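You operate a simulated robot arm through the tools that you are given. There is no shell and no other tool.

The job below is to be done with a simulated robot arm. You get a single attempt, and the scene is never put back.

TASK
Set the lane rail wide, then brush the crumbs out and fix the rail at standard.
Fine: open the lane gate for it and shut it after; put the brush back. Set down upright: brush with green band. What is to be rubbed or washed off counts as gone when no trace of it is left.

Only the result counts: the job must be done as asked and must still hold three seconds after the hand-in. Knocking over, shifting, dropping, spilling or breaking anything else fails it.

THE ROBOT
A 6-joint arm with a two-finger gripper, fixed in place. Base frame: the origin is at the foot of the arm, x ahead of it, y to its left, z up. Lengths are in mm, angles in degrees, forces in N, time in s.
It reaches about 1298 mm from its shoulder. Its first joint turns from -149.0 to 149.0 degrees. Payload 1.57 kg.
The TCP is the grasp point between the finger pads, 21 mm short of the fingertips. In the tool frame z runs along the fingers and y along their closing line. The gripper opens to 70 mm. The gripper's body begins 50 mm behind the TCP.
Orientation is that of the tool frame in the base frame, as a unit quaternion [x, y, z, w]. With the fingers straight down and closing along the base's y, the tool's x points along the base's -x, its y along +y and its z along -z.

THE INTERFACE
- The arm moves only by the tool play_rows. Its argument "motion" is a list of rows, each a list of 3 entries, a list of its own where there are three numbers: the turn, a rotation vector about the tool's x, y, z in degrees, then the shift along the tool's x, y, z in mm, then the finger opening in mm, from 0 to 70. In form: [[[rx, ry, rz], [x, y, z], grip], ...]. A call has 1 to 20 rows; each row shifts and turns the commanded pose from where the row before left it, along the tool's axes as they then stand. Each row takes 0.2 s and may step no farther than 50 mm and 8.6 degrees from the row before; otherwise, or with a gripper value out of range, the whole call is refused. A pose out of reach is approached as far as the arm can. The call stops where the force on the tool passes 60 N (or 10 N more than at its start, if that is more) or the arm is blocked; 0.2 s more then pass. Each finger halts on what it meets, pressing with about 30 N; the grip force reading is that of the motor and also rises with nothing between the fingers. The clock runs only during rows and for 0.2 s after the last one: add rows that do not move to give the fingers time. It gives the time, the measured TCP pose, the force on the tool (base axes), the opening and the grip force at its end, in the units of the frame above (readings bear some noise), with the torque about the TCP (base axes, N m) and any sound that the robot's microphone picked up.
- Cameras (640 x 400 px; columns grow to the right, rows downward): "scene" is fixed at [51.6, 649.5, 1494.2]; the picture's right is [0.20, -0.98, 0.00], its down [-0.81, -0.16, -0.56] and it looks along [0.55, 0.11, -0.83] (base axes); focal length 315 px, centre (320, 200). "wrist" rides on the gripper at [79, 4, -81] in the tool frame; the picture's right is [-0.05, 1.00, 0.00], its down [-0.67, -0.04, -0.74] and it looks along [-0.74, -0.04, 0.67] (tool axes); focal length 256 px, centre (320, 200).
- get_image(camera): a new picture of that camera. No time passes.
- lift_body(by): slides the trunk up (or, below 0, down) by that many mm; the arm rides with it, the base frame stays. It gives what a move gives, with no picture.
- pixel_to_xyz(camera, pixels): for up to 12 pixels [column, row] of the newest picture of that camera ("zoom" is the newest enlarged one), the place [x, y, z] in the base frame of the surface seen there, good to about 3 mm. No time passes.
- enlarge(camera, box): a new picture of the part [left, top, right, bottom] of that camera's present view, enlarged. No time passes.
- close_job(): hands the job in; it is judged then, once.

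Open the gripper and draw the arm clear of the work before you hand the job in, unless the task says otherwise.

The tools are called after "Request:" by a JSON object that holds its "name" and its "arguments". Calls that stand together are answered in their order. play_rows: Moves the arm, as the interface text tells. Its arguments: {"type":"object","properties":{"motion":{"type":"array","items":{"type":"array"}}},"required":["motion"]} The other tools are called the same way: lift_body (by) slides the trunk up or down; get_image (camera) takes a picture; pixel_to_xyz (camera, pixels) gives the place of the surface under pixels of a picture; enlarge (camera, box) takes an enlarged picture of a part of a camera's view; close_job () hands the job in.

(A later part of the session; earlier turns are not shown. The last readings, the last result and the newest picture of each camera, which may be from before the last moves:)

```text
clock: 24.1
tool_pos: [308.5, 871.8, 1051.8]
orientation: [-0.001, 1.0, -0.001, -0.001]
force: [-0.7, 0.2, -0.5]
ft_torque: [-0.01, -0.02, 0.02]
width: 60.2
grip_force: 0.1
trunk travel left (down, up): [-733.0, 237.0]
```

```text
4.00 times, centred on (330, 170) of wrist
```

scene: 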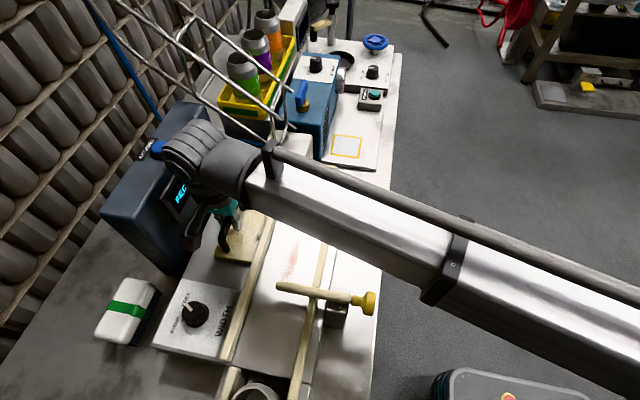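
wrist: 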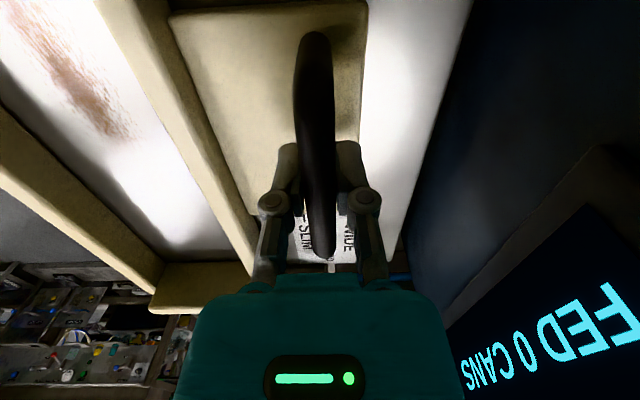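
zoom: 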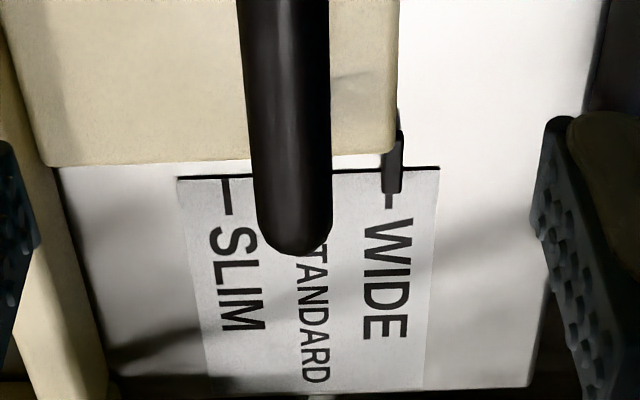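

The pointer lines up with the WIDE tick. Next, the gate: I'll move above the yellow knob (206,605) and rotate −90° so the fingers close along x.

Request:
{"name": "play_rows", "arguments": {"motion": [[[0, 0, 0], [17, -44.5, 0], 70], [[0, 0, 0], [17, -44.5, 0], 70], [[0, 0, 0], [17, -44.5, 0], 70], [[0, 0, 0], [17, -44.5, 0], 70], [[0, 0, 0], [17, -44.5, 0], 70], [[0, 0, 0], [17, -44.5, 0], 70], [[0, 0, -7.5], [0, 0, 0], 70], [[0, 0, -7.5], [0, 0, 0], 70], [[0, 0, -7.5], [0, 0, 0], 70], [[0, 0, -7.5], [0, 0, 0], 70], [[0, 0, -7.5], [0, 0, 0], 70], [[0, 0, -7.5], [0, 0, 0], 70], [[0, 0, -7.5], [0, 0, 0], 70], [[0, 0, -7.5], [0, 0, 0], 70], [[0, 0, -7.5], [0, 0, 0], 70], [[0, 0, -7.5], [0, 0, 0], 70], [[0, 0, -7.5], [0, 0, 0], 70], [[0, 0, -7.5], [0, 0, 0], 70], [[0, 0, 0], [0, 0, 0], 70]]}}

Request:
{"name": "get_image", "arguments": {"camera": "wrist"}}

Request:
{"name": "get_image", "arguments": {"camera": "scene"}}

```text
clock: 28.1
tool_pos: [205.1, 604.8, 1051.2]
orientation: [0.708, -0.706, 0.0, 0.0]
force: [0.4, 0.1, -0.1]
ft_torque: [0.02, 0.01, 0.0]
width: 70.1
grip_force: 0.1
trunk travel left (down, up): [-733.0, 237.0]
```

```text
taken
```

wrist: 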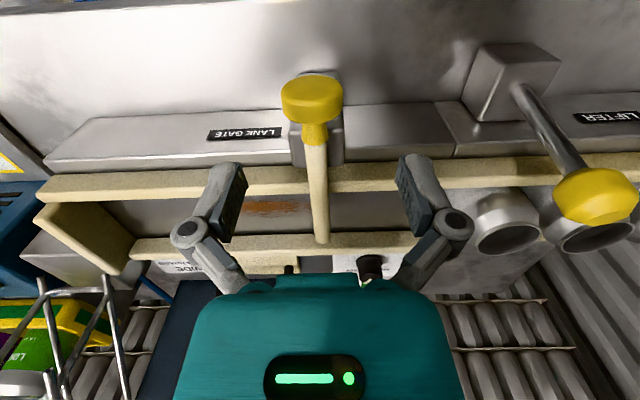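

```text
taken
```

scene: 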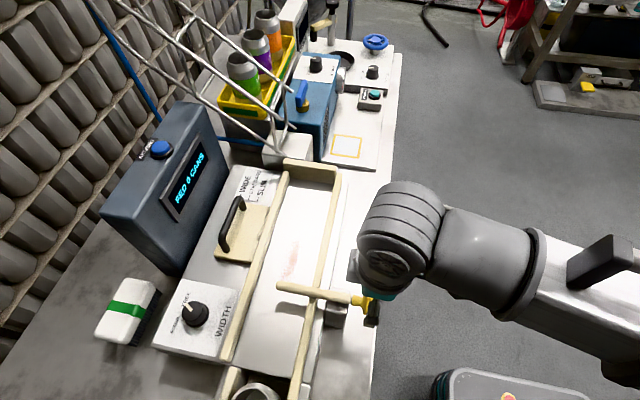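

There's a "LANE GATE" label on the outside face at (245,133), and a separate "LIFTER" lever I must avoid. I'll enlarge the gate area.

Request:
{"name": "enlarge", "arguments": {"camera": "wrist", "box": [180, 50, 400, 200]}}

Request:
{"name": "enlarge", "arguments": {"camera": "wrist", "box": [270, 60, 360, 150]}}

Request:
{"name": "pixel_to_xyz", "arguments": {"camera": "wrist", "pixels": [[312, 92], [286, 105], [342, 103], [312, 118], [316, 130], [306, 130], [327, 130], [316, 150], [316, 142], [316, 175], [320, 235], [337, 145]]}}

```text
2.67 times, centred on (290, 125) of wrist
```

zoom: 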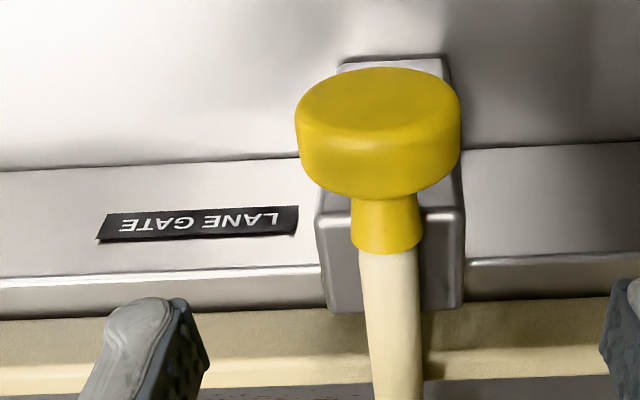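

```text
4.44 times, centred on (315, 105) of wrist
```

zoom: 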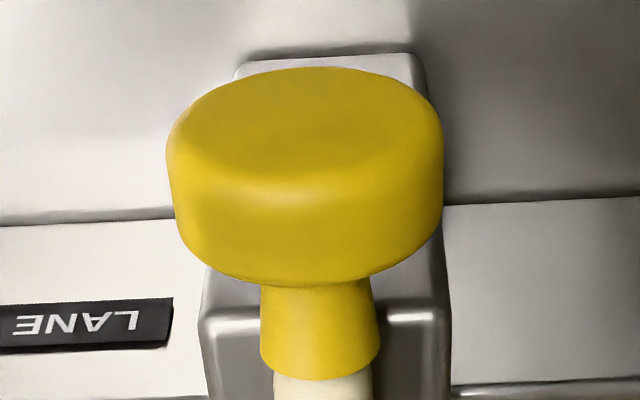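

```text
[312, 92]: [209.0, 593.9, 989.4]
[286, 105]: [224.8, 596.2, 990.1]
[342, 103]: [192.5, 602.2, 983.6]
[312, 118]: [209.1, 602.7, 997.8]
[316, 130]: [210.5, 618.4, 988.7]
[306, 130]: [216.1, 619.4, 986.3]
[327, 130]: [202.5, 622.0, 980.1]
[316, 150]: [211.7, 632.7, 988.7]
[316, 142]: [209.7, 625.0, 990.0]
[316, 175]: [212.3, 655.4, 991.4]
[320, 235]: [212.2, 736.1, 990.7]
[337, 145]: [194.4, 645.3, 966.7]
```

The neck of the yellow knob spans y≈606–627 at x≈209.5, axis z≈978. I'll shift over the neck and lower.

Request:
{"name": "play_rows", "arguments": {"motion": [[[0, 0, 0], [-11, -4.5, 0], 70], [[0, 0, 0], [0, 0, 0], 70]]}}

Request:
{"name": "lift_body", "arguments": {"by": -72}}

Request:
{"name": "get_image", "arguments": {"camera": "wrist"}}

Request:
{"name": "get_image", "arguments": {"camera": "scene"}}

```text
clock: 28.7
tool_pos: [209.8, 614.3, 1052.4]
orientation: [-0.707, 0.707, 0.0, 0.001]
force: [-0.9, -0.3, 0.7]
ft_torque: [0.0, 0.04, 0.0]
width: 69.9
grip_force: 0.0
trunk travel left (down, up): [-733.0, 237.0]
```

```text
clock: 29.8
tool_pos: [209.6, 614.6, 979.7]
orientation: [-0.707, 0.707, 0.0, 0.0]
force: [-0.3, 0.5, 0.6]
ft_torque: [0.03, -0.01, -0.01]
width: 70.1
grip_force: 0.1
trunk travel left (down, up): [-661.0, 309.0]
```

```text
taken
```

wrist: 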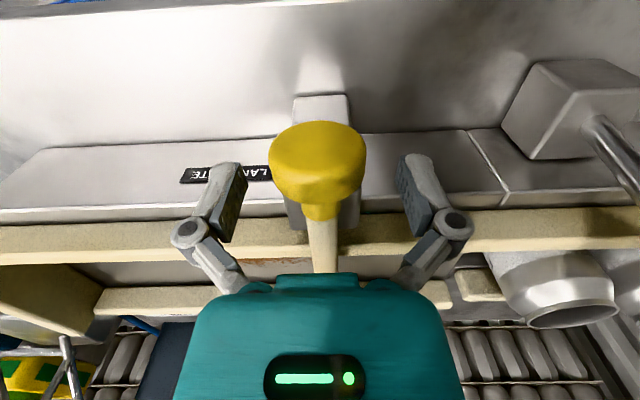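

```text
taken
```

scene: 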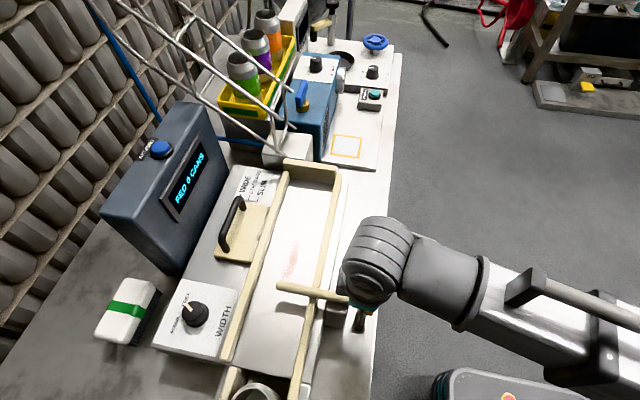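

I'll close the fingers on the neck.

Request:
{"name": "play_rows", "arguments": {"motion": [[[0, 0, 0], [0, 0, 0], 10], [[0, 0, 0], [0, 0, 0], 10], [[0, 0, 0], [0, 0, 0], 10], [[0, 0, 0], [0, 0, 0], 10], [[0, 0, 0], [0, 0, 0], 10], [[0, 0, 0], [0, 0, 0], 10]]}}

Request:
{"name": "get_image", "arguments": {"camera": "wrist"}}

```text
clock: 31.2
tool_pos: [210.5, 614.3, 980.5]
orientation: [0.707, -0.707, 0.0, 0.0]
force: [1.7, 0.0, 3.5]
ft_torque: [0.04, 0.01, 0.0]
width: 17.2
grip_force: 31.3
trunk travel left (down, up): [-661.0, 309.0]
```

```text
taken
```

wrist: 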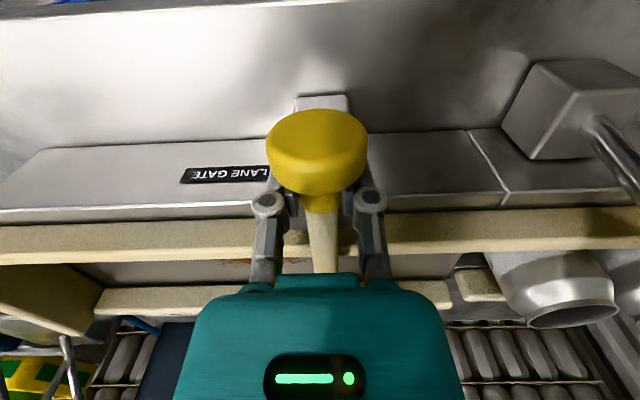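

Gripped the neck (17.2 mm). I'll gently test pulling in −y (tool +x) by 4 mm.

Request:
{"name": "play_rows", "arguments": {"motion": [[[0, 0, 0], [2, 0, 0], 10], [[0, 0, 0], [2, 0, 0], 10], [[0, 0, 0], [0, 0, 0], 10]]}}

```text
clock: 32.0
tool_pos: [210.7, 611.2, 979.8]
orientation: [0.707, -0.707, 0.001, 0.0]
force: [2.6, 0.2, 4.9]
ft_torque: [0.06, 0.0, 0.0]
width: 17.3
grip_force: 32.4
trunk travel left (down, up): [-661.0, 309.0]
```

Moved with no resistance, which suggests the gate slides. I'll pull 16 mm more and look.

Request:
{"name": "play_rows", "arguments": {"motion": [[[0, 0, 0], [4, 0, 0], 10], [[0, 0, 0], [4, 0, 0], 10], [[0, 0, 0], [4, 0, 0], 10], [[0, 0, 0], [4, 0, 0], 10], [[0, 0, 0], [0, 0, 0], 10]]}}

Request:
{"name": "get_image", "arguments": {"camera": "scene"}}

Request:
{"name": "get_image", "arguments": {"camera": "wrist"}}

```text
clock: 33.2
tool_pos: [209.7, 594.9, 979.7]
orientation: [-0.706, 0.708, -0.001, 0.0]
force: [8.0, 0.1, 6.6]
ft_torque: [0.15, -0.1, 0.01]
width: 16.9
grip_force: 32.3
trunk travel left (down, up): [-661.0, 309.0]
```

```text
taken
```

scene: 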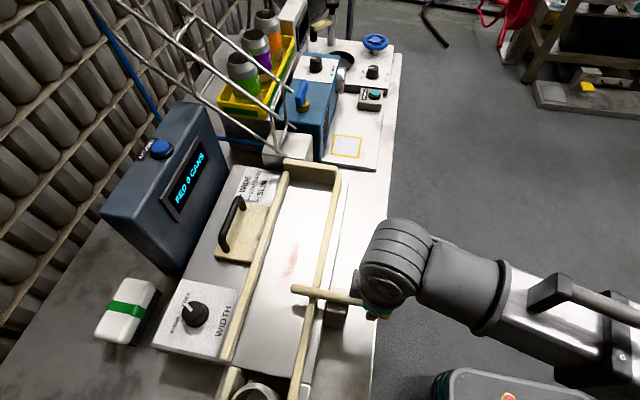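

```text
taken
```

wrist: 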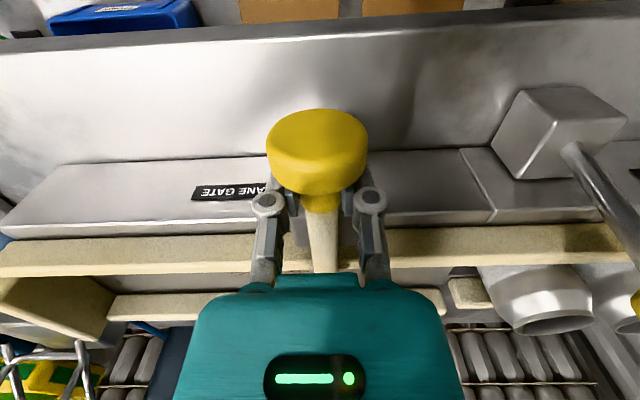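

The gate slides out (tip moved from (278,287) to (293,290)). I'll keep pulling in −y in small steps toward its stop.

Request:
{"name": "play_rows", "arguments": {"motion": [[[0, 0, 0], [5, 0, 0], 10], [[0, 0, 0], [5, 0, 0], 10], [[0, 0, 0], [5, 0, 0], 10], [[0, 0, 0], [5, 0, 0], 10], [[0, 0, 0], [5, 0, 0], 10], [[0, 0, 0], [5, 0, 0], 10], [[0, 0, 0], [5, 0, 0], 10], [[0, 0, 0], [0, 0, 0], 10]]}}

Request:
{"name": "get_image", "arguments": {"camera": "scene"}}

```text
clock: 35.0
tool_pos: [209.4, 560.8, 980.0]
orientation: [-0.707, 0.707, 0.0, -0.001]
force: [3.3, -0.2, 2.7]
ft_torque: [0.21, 0.09, -0.01]
width: 16.9
grip_force: 32.2
trunk travel left (down, up): [-661.0, 309.0]
```

```text
taken
```

scene: 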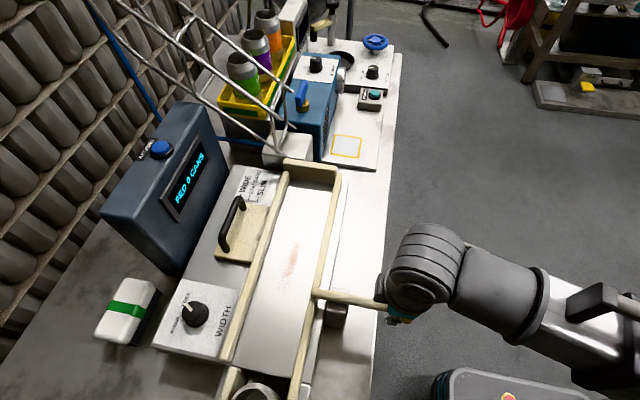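

The tip is now over the fixed rail at (318,292). I'll continue gently to find the end stop.

Request:
{"name": "play_rows", "arguments": {"motion": [[[0, 0, 0], [3, 0, 0], 10], [[0, 0, 0], [3, 0, 0], 10], [[0, 0, 0], [3, 0, 0], 10], [[0, 0, 0], [3, 0, 0], 10], [[0, 0, 0], [3, 0, 0], 10], [[0, 0, 0], [3, 0, 0], 10], [[0, 0, 0], [0, 0, 0], 10]]}}

Request:
{"name": "get_image", "arguments": {"camera": "scene"}}

```text
clock: 36.6
tool_pos: [208.9, 542.3, 979.8]
orientation: [0.707, -0.707, 0.0, 0.001]
force: [0.9, 1.0, 0.5]
ft_torque: [0.14, -0.01, 0.01]
width: 16.8
grip_force: 32.1
trunk travel left (down, up): [-661.0, 309.0]
```

```text
taken
```

scene: 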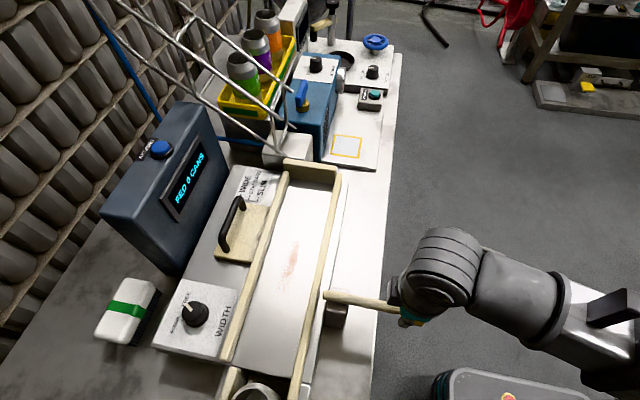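

Moved 72 mm with no stop yet; the tip still rests over the post. I'll try up to 12 mm more to find the stop.

Request:
{"name": "play_rows", "arguments": {"motion": [[[0, 0, 0], [2, 0, 0], 10], [[0, 0, 0], [2, 0, 0], 10], [[0, 0, 0], [2, 0, 0], 10], [[0, 0, 0], [2, 0, 0], 10], [[0, 0, 0], [2, 0, 0], 10], [[0, 0, 0], [2, 0, 0], 10], [[0, 0, 0], [0, 0, 0], 10]]}}

Request:
{"name": "enlarge", "arguments": {"camera": "scene", "box": [300, 260, 440, 350]}}

```text
clock: 38.2
tool_pos: [210.2, 530.0, 979.9]
orientation: [0.707, -0.707, 0.0, 0.0]
force: [4.3, 0.4, 1.4]
ft_torque: [0.15, 0.07, 0.01]
width: 17.1
grip_force: 32.5
trunk travel left (down, up): [-661.0, 309.0]
```

```text
4.44 times, centred on (370, 305) of scene
```

zoom: 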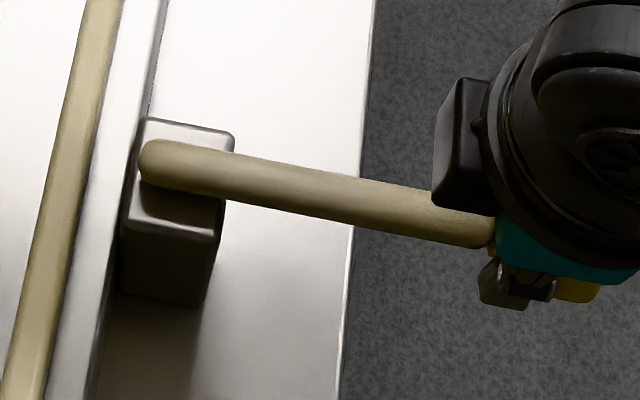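

Gate tip is over its post, fully clear of the lane. I'll try up to 8 mm more to see if there is an end stop.

Request:
{"name": "play_rows", "arguments": {"motion": [[[0, 0, 0], [2, 0, 0], 10], [[0, 0, 0], [2, 0, 0], 10], [[0, 0, 0], [2, 0, 0], 10], [[0, 0, 0], [2, 0, 0], 10], [[0, 0, 0], [0, 0, 0], 10]]}}

```text
clock: 39.4
tool_pos: [210.4, 521.4, 979.5]
orientation: [-0.707, 0.707, 0.0, 0.001]
force: [8.0, 0.2, 3.1]
ft_torque: [0.03, -0.11, -0.01]
width: 16.7
grip_force: 31.8
trunk travel left (down, up): [-661.0, 309.0]
```

93 mm and no stop yet. Before releasing, I'll check that the gate is really guided (not a loose rod) with a small 2 mm sideways test and watch the force.

Request:
{"name": "play_rows", "arguments": {"motion": [[[0, 0, 0], [0, -2, 0], 10], [[0, 0, 0], [0, 0, 0], 10]]}}

Request:
{"name": "lift_body", "arguments": {"by": 2}}

```text
clock: 40.0
tool_pos: [209.5, 521.6, 978.9]
orientation: [-0.706, 0.708, 0.001, -0.001]
force: [-3.5, -1.1, -2.4]
ft_torque: [0.15, 0.09, -0.04]
width: 17.0
grip_force: 32.3
trunk travel left (down, up): [-661.0, 309.0]
```

```text
clock: 40.5
tool_pos: [210.3, 523.4, 980.6]
orientation: [-0.707, 0.707, 0.0, -0.001]
force: [-9.2, -0.3, -33.5]
ft_torque: [-0.17, -0.03, -0.06]
width: 16.8
grip_force: 32.0
trunk travel left (down, up): [-663.0, 307.0]
```

Lifting 2 mm gave −33 N, so the gate is truly guided. I'll undo those offsets and continue pulling to the stop.

Request:
{"name": "lift_body", "arguments": {"by": -2}}

Request:
{"name": "play_rows", "arguments": {"motion": [[[0, 0, 0], [0, 2, 0], 10], [[0, 0, 0], [2, 0, 0], 10], [[0, 0, 0], [2, 0, 0], 10], [[0, 0, 0], [2, 0, 0], 10], [[0, 0, 0], [2, 0, 0], 10], [[0, 0, 0], [0, 0, 0], 10]]}}

```text
clock: 41.0
tool_pos: [210.1, 521.5, 980.6]
orientation: [0.707, -0.707, 0.001, 0.0]
force: [-7.9, 0.2, 7.3]
ft_torque: [-0.68, 0.09, 0.03]
width: 16.9
grip_force: 32.2
trunk travel left (down, up): [-661.0, 309.0]
```

```text
clock: 42.4
tool_pos: [211.0, 518.9, 978.5]
orientation: [0.707, -0.707, -0.003, -0.005]
force: [10.0, 47.2, 30.1]
ft_torque: [-0.25, 0.01, -0.13]
width: 17.5
grip_force: 32.0
trunk travel left (down, up): [-661.0, 309.0]
```

The stop is reached (47 N at y≈519), so the gate is fully open. I'll relax the pull and open the fingers.

Request:
{"name": "play_rows", "arguments": {"motion": [[[0, 0, 0], [-4, 0, 0], 10], [[0, 0, 0], [0, 0, 0], 10], [[0, 0, 0], [0, 0, 0], 40], [[0, 0, 0], [0, 0, 0], 60], [[0, 0, 0], [0, 0, 0], 60], [[0, 0, 0], [0, 0, 0], 60]]}}

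Request:
{"name": "lift_body", "arguments": {"by": 100}}

Request:
{"name": "get_image", "arguments": {"camera": "wrist"}}

Request:
{"name": "get_image", "arguments": {"camera": "scene"}}

```text
clock: 43.8
tool_pos: [209.6, 518.4, 979.6]
orientation: [-0.707, 0.707, -0.001, 0.0]
force: [-0.1, -0.2, 0.1]
ft_torque: [0.03, -0.01, -0.03]
width: 60.1
grip_force: 0.1
trunk travel left (down, up): [-661.0, 309.0]
```

```text
clock: 45.1
tool_pos: [208.5, 516.1, 1080.6]
orientation: [-0.707, 0.708, -0.001, 0.0]
force: [0.4, -0.3, -0.6]
ft_torque: [0.01, 0.01, 0.05]
width: 60.1
grip_force: 0.0
trunk travel left (down, up): [-761.0, 209.0]
```

```text
taken
```

wrist: 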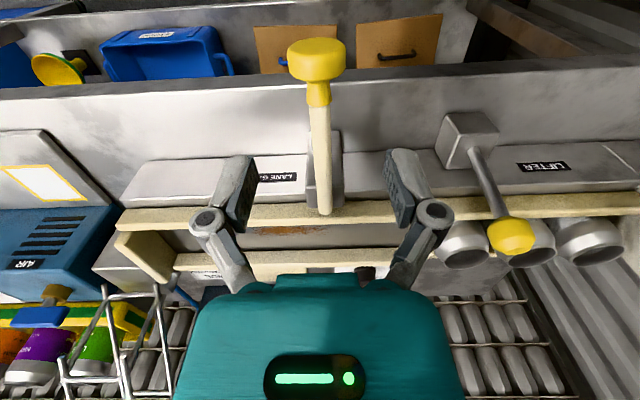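

```text
taken
```

scene: 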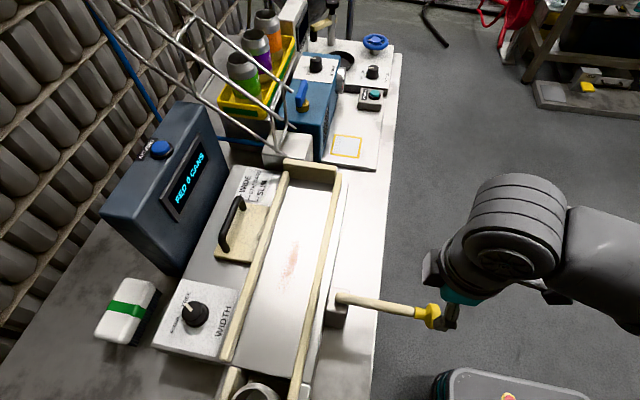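

The gate is fully open. Next I'll map the crumbs and the brush precisely in the scene view.

Request:
{"name": "enlarge", "arguments": {"camera": "scene", "box": [255, 220, 335, 310]}}

Request:
{"name": "pixel_to_xyz", "arguments": {"camera": "scene", "pixels": [[297, 237], [290, 240], [280, 278], [288, 275], [285, 260], [297, 255], [268, 250], [262, 290], [320, 240], [310, 290], [240, 350], [295, 350]]}}

Request:
{"name": "enlarge", "arguments": {"camera": "scene", "box": [80, 260, 180, 360]}}

Request:
{"name": "pixel_to_xyz", "arguments": {"camera": "zoom", "pixels": [[220, 100], [330, 105], [100, 285], [225, 315], [170, 190], [290, 200], [235, 200], [200, 255], [280, 130], [380, 130], [260, 330], [150, 150]]}}

```text
4.44 times, centred on (295, 265) of scene
```

zoom: 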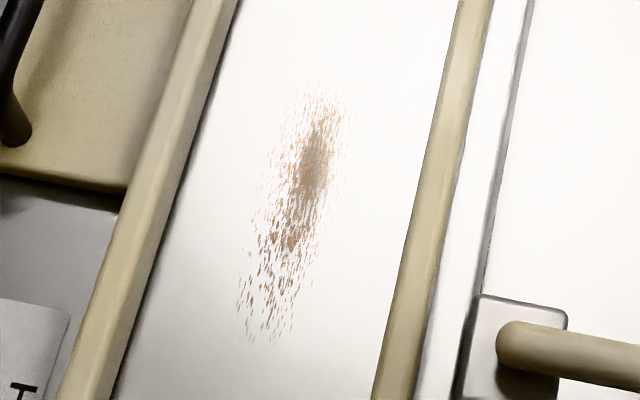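

```text
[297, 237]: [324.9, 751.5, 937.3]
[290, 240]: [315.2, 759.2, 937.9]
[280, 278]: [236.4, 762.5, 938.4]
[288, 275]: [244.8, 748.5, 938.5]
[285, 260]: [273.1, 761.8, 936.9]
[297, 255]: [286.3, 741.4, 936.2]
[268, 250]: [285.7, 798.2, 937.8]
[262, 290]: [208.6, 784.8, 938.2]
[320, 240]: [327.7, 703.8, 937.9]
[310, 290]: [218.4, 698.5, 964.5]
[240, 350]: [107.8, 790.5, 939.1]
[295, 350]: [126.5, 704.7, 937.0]
```

```text
4.00 times, centred on (130, 310) of scene
```

zoom: 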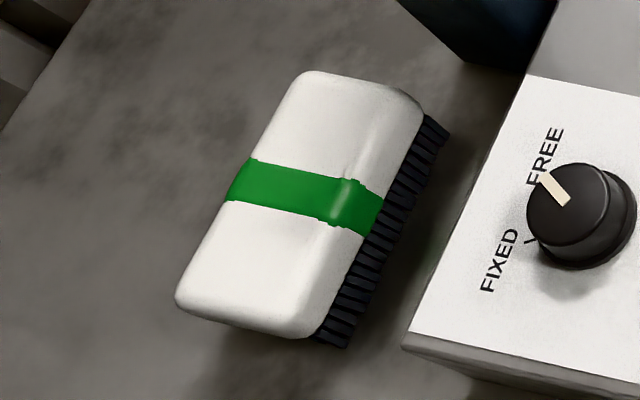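

```text
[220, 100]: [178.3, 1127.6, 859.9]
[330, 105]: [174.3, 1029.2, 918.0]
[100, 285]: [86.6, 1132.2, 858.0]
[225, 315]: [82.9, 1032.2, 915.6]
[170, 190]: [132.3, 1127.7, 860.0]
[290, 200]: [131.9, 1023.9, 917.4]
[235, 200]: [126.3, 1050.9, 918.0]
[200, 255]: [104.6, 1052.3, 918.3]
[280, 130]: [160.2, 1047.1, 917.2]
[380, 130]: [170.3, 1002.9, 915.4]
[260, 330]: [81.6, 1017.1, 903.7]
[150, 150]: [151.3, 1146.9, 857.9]
```

I'll refine the brush outline and crumb extents with more points.

Request:
{"name": "enlarge", "arguments": {"camera": "scene", "box": [80, 260, 180, 360]}}

Request:
{"name": "pixel_to_xyz", "arguments": {"camera": "zoom", "pixels": [[300, 80], [262, 150], [225, 215], [185, 290], [405, 98], [418, 115], [388, 165], [345, 250], [310, 320], [350, 85], [230, 325], [440, 130]]}}

Request:
{"name": "pixel_to_xyz", "arguments": {"camera": "zoom", "pixels": [[345, 340], [400, 200], [370, 190], [365, 140], [330, 220], [295, 290], [420, 160], [385, 250], [350, 320], [310, 300], [200, 300], [250, 310]]}}

Request:
{"name": "enlarge", "arguments": {"camera": "scene", "box": [255, 220, 335, 310]}}

Request:
{"name": "pixel_to_xyz", "arguments": {"camera": "zoom", "pixels": [[320, 80], [345, 130], [270, 140], [245, 260], [240, 300], [260, 345], [285, 335], [310, 270], [345, 180], [180, 180], [430, 150], [400, 270]]}}

```text
4.00 times, centred on (130, 310) of scene
```

zoom: 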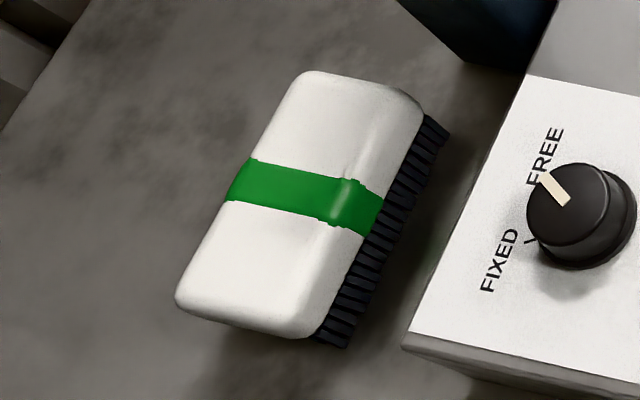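

```text
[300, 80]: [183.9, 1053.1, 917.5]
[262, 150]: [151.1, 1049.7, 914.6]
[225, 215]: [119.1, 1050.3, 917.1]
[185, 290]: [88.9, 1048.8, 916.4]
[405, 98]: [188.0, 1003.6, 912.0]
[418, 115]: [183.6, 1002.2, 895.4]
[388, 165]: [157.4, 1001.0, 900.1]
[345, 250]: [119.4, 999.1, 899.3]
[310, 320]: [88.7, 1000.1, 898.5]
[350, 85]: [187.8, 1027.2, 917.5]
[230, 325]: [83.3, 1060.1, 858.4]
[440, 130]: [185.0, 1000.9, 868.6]
```

```text
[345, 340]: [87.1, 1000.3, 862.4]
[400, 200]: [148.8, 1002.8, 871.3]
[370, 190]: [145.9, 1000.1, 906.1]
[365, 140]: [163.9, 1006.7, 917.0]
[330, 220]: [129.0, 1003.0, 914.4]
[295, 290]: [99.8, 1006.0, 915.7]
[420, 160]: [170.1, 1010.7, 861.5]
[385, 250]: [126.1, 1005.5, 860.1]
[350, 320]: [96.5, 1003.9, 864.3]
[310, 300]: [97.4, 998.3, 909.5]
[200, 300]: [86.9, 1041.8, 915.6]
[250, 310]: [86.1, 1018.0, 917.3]
```

```text
4.44 times, centred on (295, 265) of scene
```

zoom: 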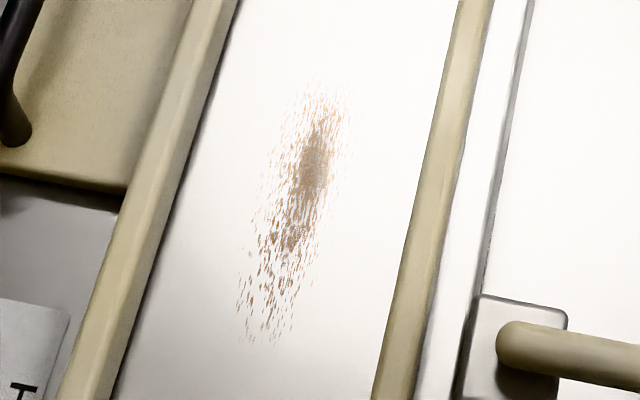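

```text
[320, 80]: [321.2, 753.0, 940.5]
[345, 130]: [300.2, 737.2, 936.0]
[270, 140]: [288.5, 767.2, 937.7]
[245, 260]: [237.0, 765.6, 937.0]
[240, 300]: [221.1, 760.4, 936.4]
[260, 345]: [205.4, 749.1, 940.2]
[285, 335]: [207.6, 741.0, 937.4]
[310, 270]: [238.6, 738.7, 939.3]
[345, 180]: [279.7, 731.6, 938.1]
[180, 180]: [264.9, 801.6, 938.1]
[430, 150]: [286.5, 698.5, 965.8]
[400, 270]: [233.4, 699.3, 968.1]
```

Brush: body x 84–188, y 1000–1051, top z 918 (long axis along x), so fingers closing along y fit (51 mm). Crumbs span x≈203–325, y≈730–768. I'll rotate back +90° and move above the brush.

Request:
{"name": "play_rows", "arguments": {"motion": [[[0, 0, 7.5], [0, 0, 0], 70], [[0, 0, 7.5], [0, 0, 0], 70], [[0, 0, 7.5], [0, 0, 0], 70], [[0, 0, 7.5], [0, 0, 0], 70], [[0, 0, 7.5], [0, 0, 0], 70], [[0, 0, 7.5], [0, 0, 0], 70], [[0, 0, 7.5], [0, 0, 0], 70], [[0, 0, 7.5], [0, 0, 0], 70], [[0, 0, 7.5], [0, 0, 0], 70], [[0, 0, 7.5], [0, 0, 0], 70], [[0, 0, 7.5], [0, 0, 0], 70], [[0, 0, 7.5], [0, 0, 0], 70], [[0, 0, 0], [0, 0, 0], 70]]}}

Request:
{"name": "play_rows", "arguments": {"motion": [[[0, 0, 0], [6.6, 46.3, 0], 70], [[0, 0, 0], [6.6, 46.3, 0], 70], [[0, 0, 0], [6.6, 46.3, 0], 70], [[0, 0, 0], [6.6, 46.3, 0], 70], [[0, 0, 0], [6.6, 46.3, 0], 70], [[0, 0, 0], [6.6, 46.3, 0], 70], [[0, 0, 0], [6.6, 46.3, 0], 70], [[0, 0, 0], [6.6, 46.3, 0], 70], [[0, 0, 0], [6.6, 46.3, 0], 70], [[0, 0, 0], [6.6, 46.3, 0], 70], [[0, 0, 0], [6.6, 46.3, 0], 70], [[0, 0, 0], [0, 0, 0], 70]]}}

Request:
{"name": "get_image", "arguments": {"camera": "wrist"}}

Request:
{"name": "get_image", "arguments": {"camera": "scene"}}

```text
clock: 48.0
tool_pos: [209.6, 518.5, 1080.5]
orientation: [0.001, 1.0, 0.001, 0.0]
force: [0.2, 0.5, -0.4]
ft_torque: [0.0, -0.01, 0.01]
width: 70.1
grip_force: 0.1
trunk travel left (down, up): [-761.0, 209.0]
```

```text
clock: 50.5
tool_pos: [136.3, 1028.4, 1079.2]
orientation: [0.0, 1.0, 0.0, 0.0]
force: [-1.1, 0.3, -0.2]
ft_torque: [0.01, 0.0, 0.04]
width: 70.0
grip_force: 0.1
out of reach, approached as far as the arm can: row 8
trunk travel left (down, up): [-761.0, 209.0]
```

```text
taken
```

wrist: 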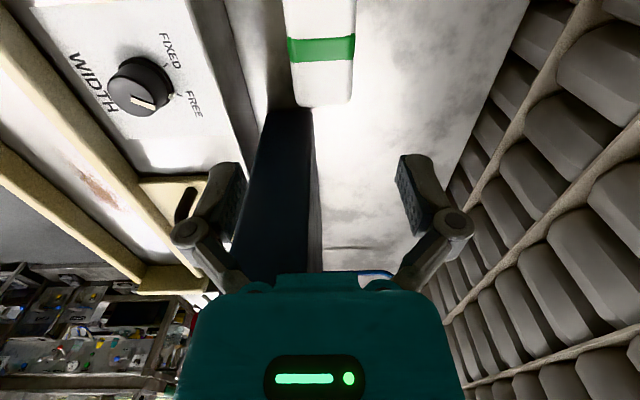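

```text
taken
```

scene: 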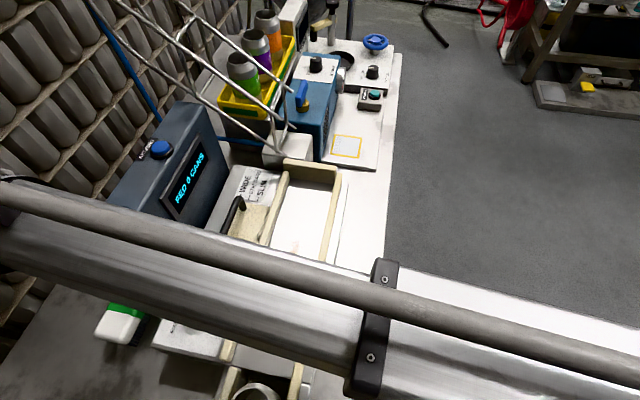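

Above the brush; it is at (320,50) in the wrist view. I'll measure the brush here and the shelf distance.

Request:
{"name": "pixel_to_xyz", "arguments": {"camera": "wrist", "pixels": [[290, 90], [352, 90], [320, 98], [288, 50], [355, 50], [320, 50], [480, 100], [455, 180], [540, 40], [300, 115], [320, 20], [490, 70]]}}

Request:
{"name": "pixel_to_xyz", "arguments": {"camera": "scene", "pixels": [[200, 210], [200, 240], [150, 270], [100, 250], [250, 300], [300, 350], [20, 195], [10, 230], [40, 280], [100, 205]]}}

```text
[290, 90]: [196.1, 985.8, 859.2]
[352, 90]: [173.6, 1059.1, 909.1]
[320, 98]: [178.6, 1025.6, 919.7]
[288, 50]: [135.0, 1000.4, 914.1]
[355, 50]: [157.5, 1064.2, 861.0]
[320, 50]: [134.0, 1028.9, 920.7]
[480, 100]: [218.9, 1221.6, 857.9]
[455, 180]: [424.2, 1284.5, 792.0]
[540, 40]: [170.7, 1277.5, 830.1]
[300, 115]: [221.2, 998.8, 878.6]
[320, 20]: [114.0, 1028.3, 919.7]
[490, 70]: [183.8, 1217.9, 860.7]
```

```text
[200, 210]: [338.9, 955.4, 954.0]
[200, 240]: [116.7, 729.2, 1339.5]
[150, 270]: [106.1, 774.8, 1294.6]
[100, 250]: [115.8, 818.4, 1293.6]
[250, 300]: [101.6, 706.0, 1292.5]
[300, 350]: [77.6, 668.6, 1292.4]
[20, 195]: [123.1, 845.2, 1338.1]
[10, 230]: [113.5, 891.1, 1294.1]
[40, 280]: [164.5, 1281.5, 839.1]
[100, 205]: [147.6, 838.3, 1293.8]
```

I'll check the lifter knob height, since the arm beam will pass over it when lowered to the brush.

Request:
{"name": "pixel_to_xyz", "arguments": {"camera": "scene", "pixels": [[306, 398], [312, 399], [318, 399], [300, 395], [325, 395], [255, 395], [230, 385], [240, 350], [330, 340]]}}

Request:
{"name": "enlarge", "arguments": {"camera": "scene", "box": [220, 320, 340, 400]}}

```text
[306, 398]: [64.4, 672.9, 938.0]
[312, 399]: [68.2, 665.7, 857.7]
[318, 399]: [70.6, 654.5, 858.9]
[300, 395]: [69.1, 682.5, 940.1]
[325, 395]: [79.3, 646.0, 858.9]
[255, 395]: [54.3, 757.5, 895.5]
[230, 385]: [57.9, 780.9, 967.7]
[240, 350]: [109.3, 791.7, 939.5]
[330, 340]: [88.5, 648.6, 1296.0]
```

```text
5.00 times, centred on (280, 360) of scene
```

zoom: 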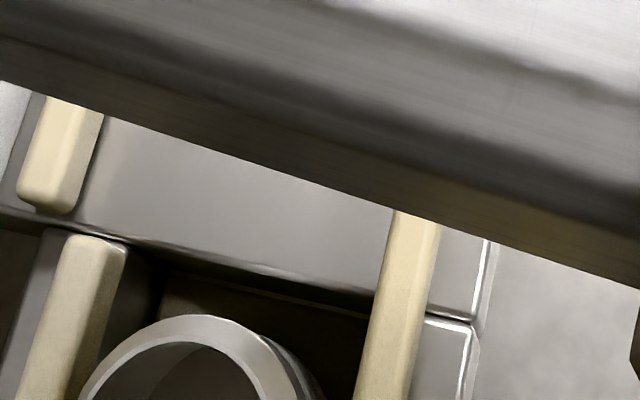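

The lifter knob may stand tall (I estimate z≈1045) under the beam, so I need the beam's underside height; I'll measure the beam's lower visible edge.

Request:
{"name": "pixel_to_xyz", "arguments": {"camera": "zoom", "pixels": [[300, 170], [300, 150], [300, 120], [300, 60], [400, 200], [400, 180], [200, 140], [200, 120], [500, 230], [500, 215], [600, 250], [600, 262]]}}

```text
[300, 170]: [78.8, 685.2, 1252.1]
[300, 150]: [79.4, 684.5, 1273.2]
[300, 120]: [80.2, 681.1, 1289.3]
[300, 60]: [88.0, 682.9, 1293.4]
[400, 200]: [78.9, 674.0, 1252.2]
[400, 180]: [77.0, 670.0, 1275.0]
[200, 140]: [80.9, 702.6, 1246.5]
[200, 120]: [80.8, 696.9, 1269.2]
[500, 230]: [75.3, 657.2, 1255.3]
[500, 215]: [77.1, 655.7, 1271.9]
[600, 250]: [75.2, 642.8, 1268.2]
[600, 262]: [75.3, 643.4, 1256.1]
```

I can see beyond the frame's lower edge by enlarging a wide, short box at the bottom; I'll use that to look at the lifter knob.

Request:
{"name": "enlarge", "arguments": {"camera": "scene", "box": [160, 397, 480, 400]}}

```text
2.00 times, centred on (320, 398) of scene
```

zoom: 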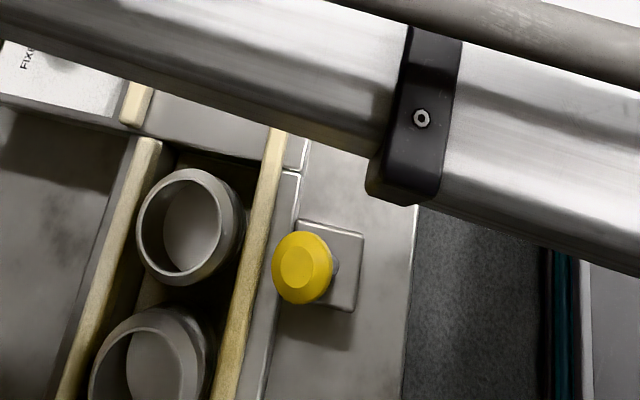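

Now the lifter knob is visible at (302,267). I'll measure it along with the nearby outer tube.

Request:
{"name": "pixel_to_xyz", "arguments": {"camera": "zoom", "pixels": [[300, 267], [302, 240], [325, 265], [280, 270], [345, 260], [170, 230], [480, 200], [480, 180], [400, 190], [380, 180], [550, 240], [330, 120]]}}

```text
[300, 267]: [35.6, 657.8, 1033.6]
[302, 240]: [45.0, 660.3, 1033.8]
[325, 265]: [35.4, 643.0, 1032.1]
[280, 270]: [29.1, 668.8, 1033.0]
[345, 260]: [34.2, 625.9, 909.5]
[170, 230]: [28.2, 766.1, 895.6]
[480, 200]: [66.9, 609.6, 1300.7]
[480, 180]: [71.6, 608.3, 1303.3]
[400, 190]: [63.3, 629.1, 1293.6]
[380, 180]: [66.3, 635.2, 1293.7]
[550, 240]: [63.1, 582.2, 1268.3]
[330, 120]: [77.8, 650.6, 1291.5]
```

The lifter knob top is z≈1034, while the beam underside will be ≈1060 and offset sideways, so lowering is safe. I'll lower most of the way and check alignment over the brush.

Request:
{"name": "lift_body", "arguments": {"by": -110}}

Request:
{"name": "get_image", "arguments": {"camera": "wrist"}}

```text
clock: 52.0
tool_pos: [138.6, 1028.2, 970.3]
orientation: [0.001, 1.0, 0.0, 0.0]
force: [0.4, -0.4, 1.0]
ft_torque: [0.0, 0.03, 0.01]
width: 69.8
grip_force: 0.0
trunk travel left (down, up): [-651.0, 319.0]
```

```text
taken
```

wrist: 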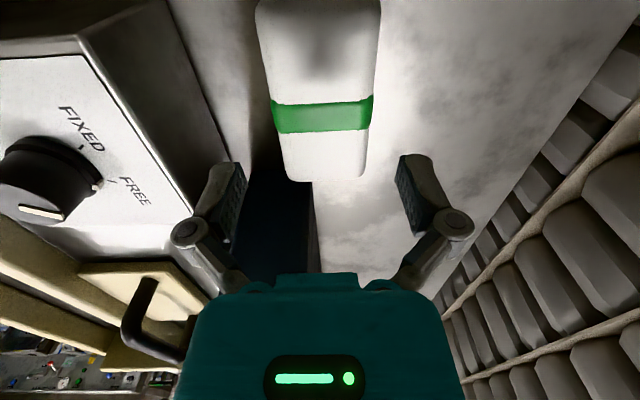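

I'll measure the brush top edges from here for y-centring.

Request:
{"name": "pixel_to_xyz", "arguments": {"camera": "wrist", "pixels": [[278, 118], [290, 118], [355, 118], [366, 118], [322, 118], [322, 170], [322, 60], [270, 60], [372, 60], [290, 165], [355, 165], [322, 10]]}}

```text
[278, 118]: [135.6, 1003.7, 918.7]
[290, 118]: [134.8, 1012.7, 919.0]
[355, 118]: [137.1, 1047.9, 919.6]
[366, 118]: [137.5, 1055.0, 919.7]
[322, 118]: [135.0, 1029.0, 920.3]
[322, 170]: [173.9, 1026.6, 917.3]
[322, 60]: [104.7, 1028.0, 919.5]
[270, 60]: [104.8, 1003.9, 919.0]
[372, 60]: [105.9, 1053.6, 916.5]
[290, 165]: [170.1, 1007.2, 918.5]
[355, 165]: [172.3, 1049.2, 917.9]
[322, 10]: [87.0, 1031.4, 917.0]
```

Brush centre is ≈(135, 1029), matching the TCP. I'll lower to z≈904 and check.

Request:
{"name": "lift_body", "arguments": {"by": -66}}

Request:
{"name": "get_image", "arguments": {"camera": "wrist"}}

```text
clock: 53.0
tool_pos: [137.7, 1028.0, 904.3]
orientation: [0.0, 1.0, 0.0, 0.001]
force: [0.4, 0.1, 0.2]
ft_torque: [0.0, 0.0, 0.02]
width: 69.9
grip_force: 0.1
trunk travel left (down, up): [-585.0, 385.0]
```

```text
taken
```

wrist: 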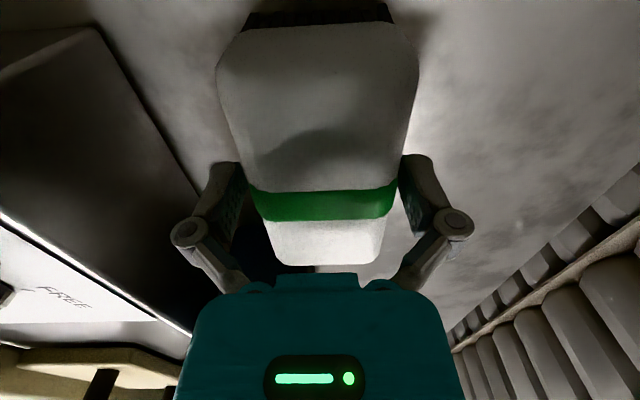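

Fingers straddle the brush at the green band. I'll close on it.

Request:
{"name": "play_rows", "arguments": {"motion": [[[0, 0, 0], [0, 0, 0], 40], [[0, 0, 0], [0, 0, 0], 40], [[0, 0, 0], [0, 0, 0], 40], [[0, 0, 0], [0, 0, 0], 40], [[0, 0, 0], [0, 0, 0], 40]]}}

```text
clock: 54.2
tool_pos: [137.9, 1028.0, 904.1]
orientation: [0.0, 1.0, 0.0, 0.0]
force: [-0.4, 1.2, 4.2]
ft_torque: [-0.01, -0.01, 0.03]
width: 57.4
grip_force: 30.0
trunk travel left (down, up): [-585.0, 385.0]
```

Gripped at 57.4 mm. I'll lift 20 mm and check the grip, then higher.

Request:
{"name": "lift_body", "arguments": {"by": 20}}

Request:
{"name": "get_image", "arguments": {"camera": "wrist"}}

```text
clock: 54.9
tool_pos: [138.5, 1029.2, 924.6]
orientation: [0.0, 1.0, -0.001, -0.001]
force: [-0.2, -0.7, -0.7]
ft_torque: [-0.05, -0.03, -0.02]
width: 57.2
grip_force: 30.1
trunk travel left (down, up): [-605.0, 365.0]
```

```text
taken
```

wrist: 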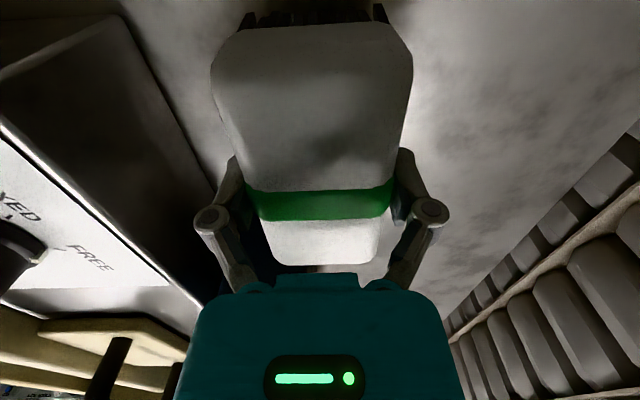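

The brush is held level. I'll lift to clear everything and move −y to the lane centre line (y≈747).

Request:
{"name": "lift_body", "arguments": {"by": 140}}

Request:
{"name": "play_rows", "arguments": {"motion": [[[0, 0, 0], [0, -40, 0], 40], [[0, 0, 0], [0, -40, 0], 40], [[0, 0, 0], [0, -40, 0], 40], [[0, 0, 0], [0, -40, 0], 40], [[0, 0, 0], [0, -40, 0], 40], [[0, 0, 0], [0, -40, 0], 40], [[0, 0, 0], [0, -41, 0], 40], [[0, 0, 0], [0, 0, 0], 40]]}}

Request:
{"name": "get_image", "arguments": {"camera": "wrist"}}

Request:
{"name": "get_image", "arguments": {"camera": "scene"}}

```text
clock: 56.6
tool_pos: [137.6, 1027.8, 1062.0]
orientation: [0.001, 1.0, 0.0, 0.0]
force: [0.7, 0.1, -1.1]
ft_torque: [0.01, -0.04, 0.0]
width: 57.2
grip_force: 30.2
trunk travel left (down, up): [-745.0, 225.0]
```

```text
clock: 58.4
tool_pos: [132.7, 746.5, 1063.2]
orientation: [0.0, 1.0, 0.0, 0.0]
force: [0.3, -0.2, -1.3]
ft_torque: [0.04, -0.01, -0.02]
width: 57.4
grip_force: 29.5
trunk travel left (down, up): [-745.0, 225.0]
```

```text
taken
```

wrist: 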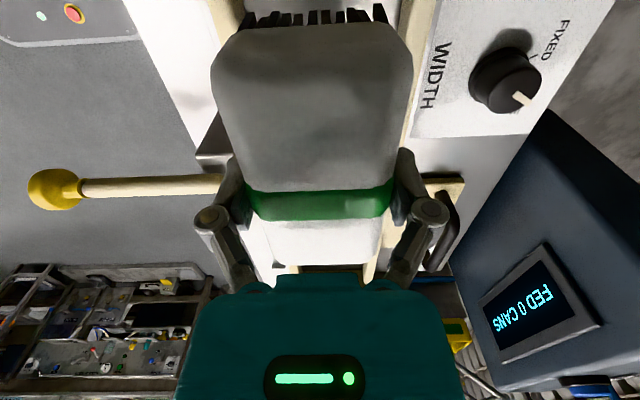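

```text
taken
```

scene: 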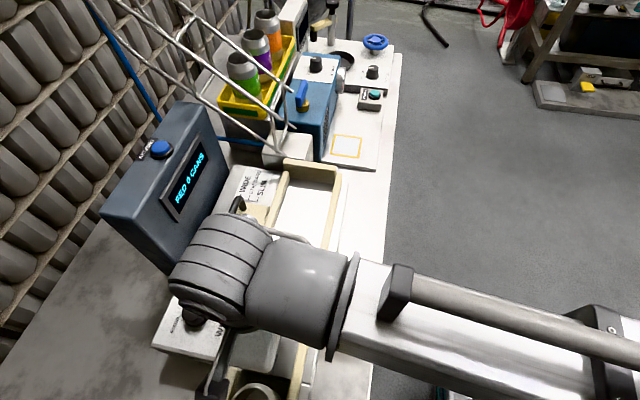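

The brush is over the lane. I'll check the wire chute's nearest points and rail inner edges before moving +x.

Request:
{"name": "pixel_to_xyz", "arguments": {"camera": "scene", "pixels": [[262, 104], [275, 117], [288, 130], [240, 80], [212, 48], [290, 105], [320, 215], [300, 200], [288, 190], [328, 190], [265, 222], [283, 168]]}}

Request:
{"name": "enlarge", "arguments": {"camera": "scene", "box": [200, 60, 360, 220]}}

```text
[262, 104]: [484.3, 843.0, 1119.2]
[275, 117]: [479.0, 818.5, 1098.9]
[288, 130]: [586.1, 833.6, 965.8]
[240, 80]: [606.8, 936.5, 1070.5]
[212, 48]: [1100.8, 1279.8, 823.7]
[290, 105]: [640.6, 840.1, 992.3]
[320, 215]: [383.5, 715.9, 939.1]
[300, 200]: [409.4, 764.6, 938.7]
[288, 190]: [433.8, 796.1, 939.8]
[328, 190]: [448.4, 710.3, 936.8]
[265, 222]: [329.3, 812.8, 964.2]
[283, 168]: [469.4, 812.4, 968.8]
```

```text
2.50 times, centred on (280, 140) of scene
```

zoom: 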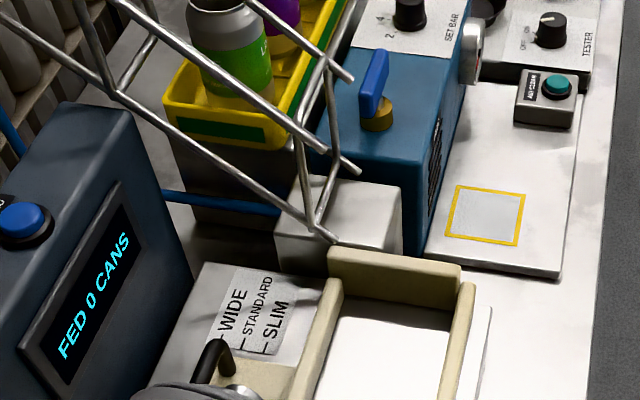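

Wires stay at x≥470, so moving to x=320 is safe. I'll go to (320, 749).

Request:
{"name": "play_rows", "arguments": {"motion": [[[0, 0, 0], [-37, 0.4, 0], 40], [[0, 0, 0], [-37, 0.4, 0], 40], [[0, 0, 0], [-37, 0.4, 0], 40], [[0, 0, 0], [-37, 0.4, 0], 40], [[0, 0, 0], [-37, 0.4, 0], 40], [[0, 0, 0], [0, 0, 0], 40]]}}

Request:
{"name": "get_image", "arguments": {"camera": "wrist"}}

Request:
{"name": "get_image", "arguments": {"camera": "scene"}}

```text
clock: 59.8
tool_pos: [322.9, 748.9, 1064.2]
orientation: [-0.001, 1.0, 0.0, 0.0]
force: [0.6, 0.4, -1.1]
ft_torque: [0.0, -0.02, -0.02]
width: 57.2
grip_force: 29.7
out of reach, approached as far as the arm can: row 5
trunk travel left (down, up): [-745.0, 225.0]
```

```text
taken
```

wrist: 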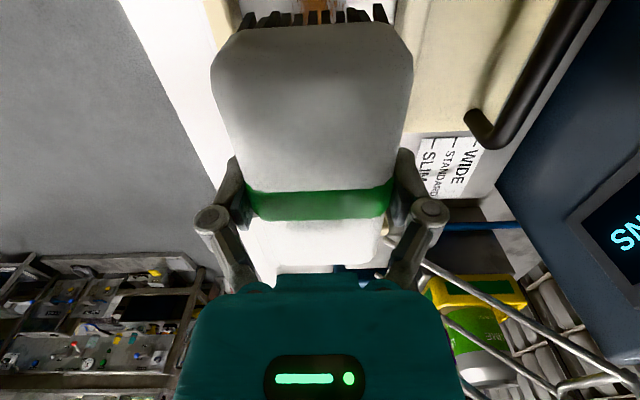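

```text
taken
```

scene: 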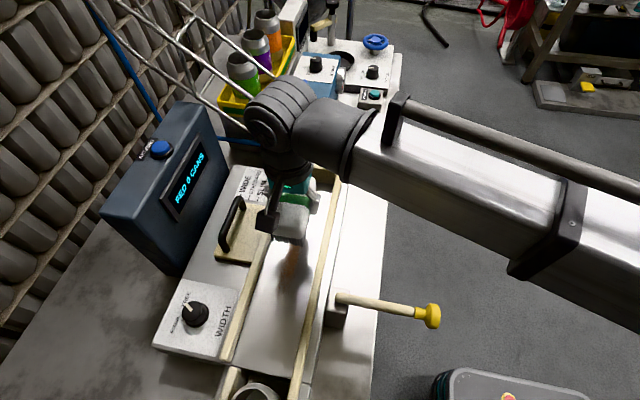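

Aligned over the lane. I'll lower 74 mm to just above contact and then in small steps.

Request:
{"name": "lift_body", "arguments": {"by": -74}}

Request:
{"name": "get_image", "arguments": {"camera": "wrist"}}

```text
clock: 60.9
tool_pos: [322.5, 748.7, 990.7]
orientation: [0.0, 1.0, 0.0, 0.0]
force: [0.6, 0.6, -0.2]
ft_torque: [-0.01, 0.0, 0.02]
width: 57.1
grip_force: 30.1
trunk travel left (down, up): [-671.0, 299.0]
```

```text
taken
```

wrist: 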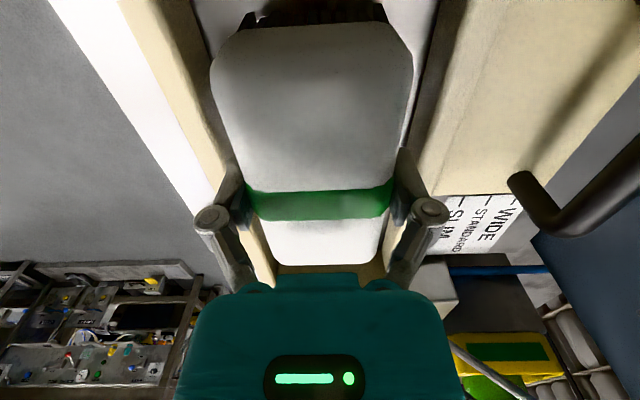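

The brush fits between the rails. I'll lower a few mm more toward contact.

Request:
{"name": "lift_body", "arguments": {"by": -5}}

Request:
{"name": "lift_body", "arguments": {"by": -2}}

```text
clock: 61.4
tool_pos: [322.1, 749.3, 984.2]
orientation: [0.0, 1.0, 0.0, 0.001]
force: [0.6, -1.4, -0.8]
ft_torque: [-0.01, 0.0, -0.02]
width: 57.4
grip_force: 29.7
trunk travel left (down, up): [-666.0, 304.0]
```

```text
clock: 61.9
tool_pos: [321.1, 749.4, 983.7]
orientation: [0.0, 1.0, 0.001, 0.0]
force: [3.6, 5.5, 20.5]
ft_torque: [0.12, 0.12, 0.02]
width: 57.4
grip_force: 30.2
trunk travel left (down, up): [-664.0, 306.0]
```

Contact at ~20 N. I'll sweep −x along the lane over the crumbs.

Request:
{"name": "play_rows", "arguments": {"motion": [[[0, 0, 0], [10, 0, 0], 40], [[0, 0, 0], [10, 0, 0], 40], [[0, 0, 0], [10, 0, 0], 40], [[0, 0, 0], [10, 0, 0], 40], [[0, 0, 0], [10, 0, 0], 40], [[0, 0, 0], [10, 0, 0], 40], [[0, 0, 0], [10, 0, 0], 40], [[0, 0, 0], [10, 0, 0], 40], [[0, 0, 0], [10, 0, 0], 40], [[0, 0, 0], [10, 0, 0], 40], [[0, 0, 0], [10, 0, 0], 40], [[0, 0, 0], [10, 0, 0], 40], [[0, 0, 0], [10, 0, 0], 40], [[0, 0, 0], [10, 0, 0], 40], [[0, 0, 0], [10, 0, 0], 40], [[0, 0, 0], [10, 0, 0], 40], [[0, 0, 0], [10, 0, 0], 40], [[0, 0, 0], [10, 0, 0], 40]]}}

Request:
{"name": "get_image", "arguments": {"camera": "scene"}}

Request:
{"name": "get_image", "arguments": {"camera": "wrist"}}

```text
clock: 65.7
tool_pos: [141.9, 746.9, 984.8]
orientation: [0.0, 1.0, 0.001, 0.0]
force: [4.3, 1.4, 13.2]
ft_torque: [0.03, -0.19, -0.03]
width: 57.3
grip_force: 29.8
trunk travel left (down, up): [-664.0, 306.0]
```

```text
taken
```

scene: 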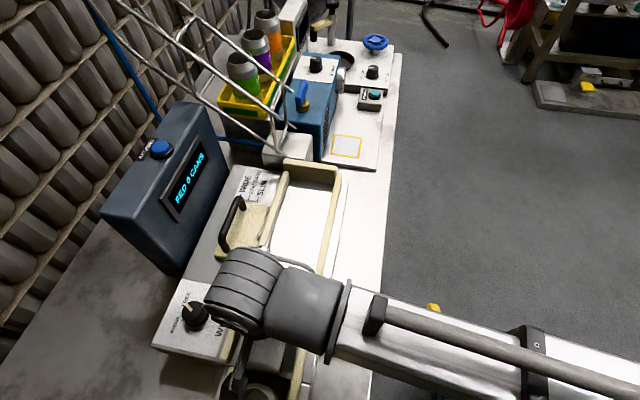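

```text
taken
```

wrist: 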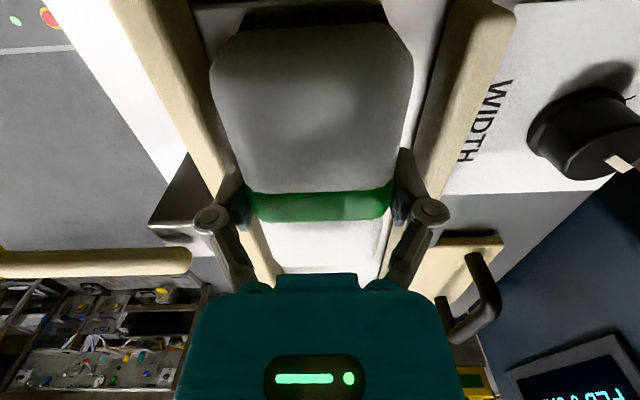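

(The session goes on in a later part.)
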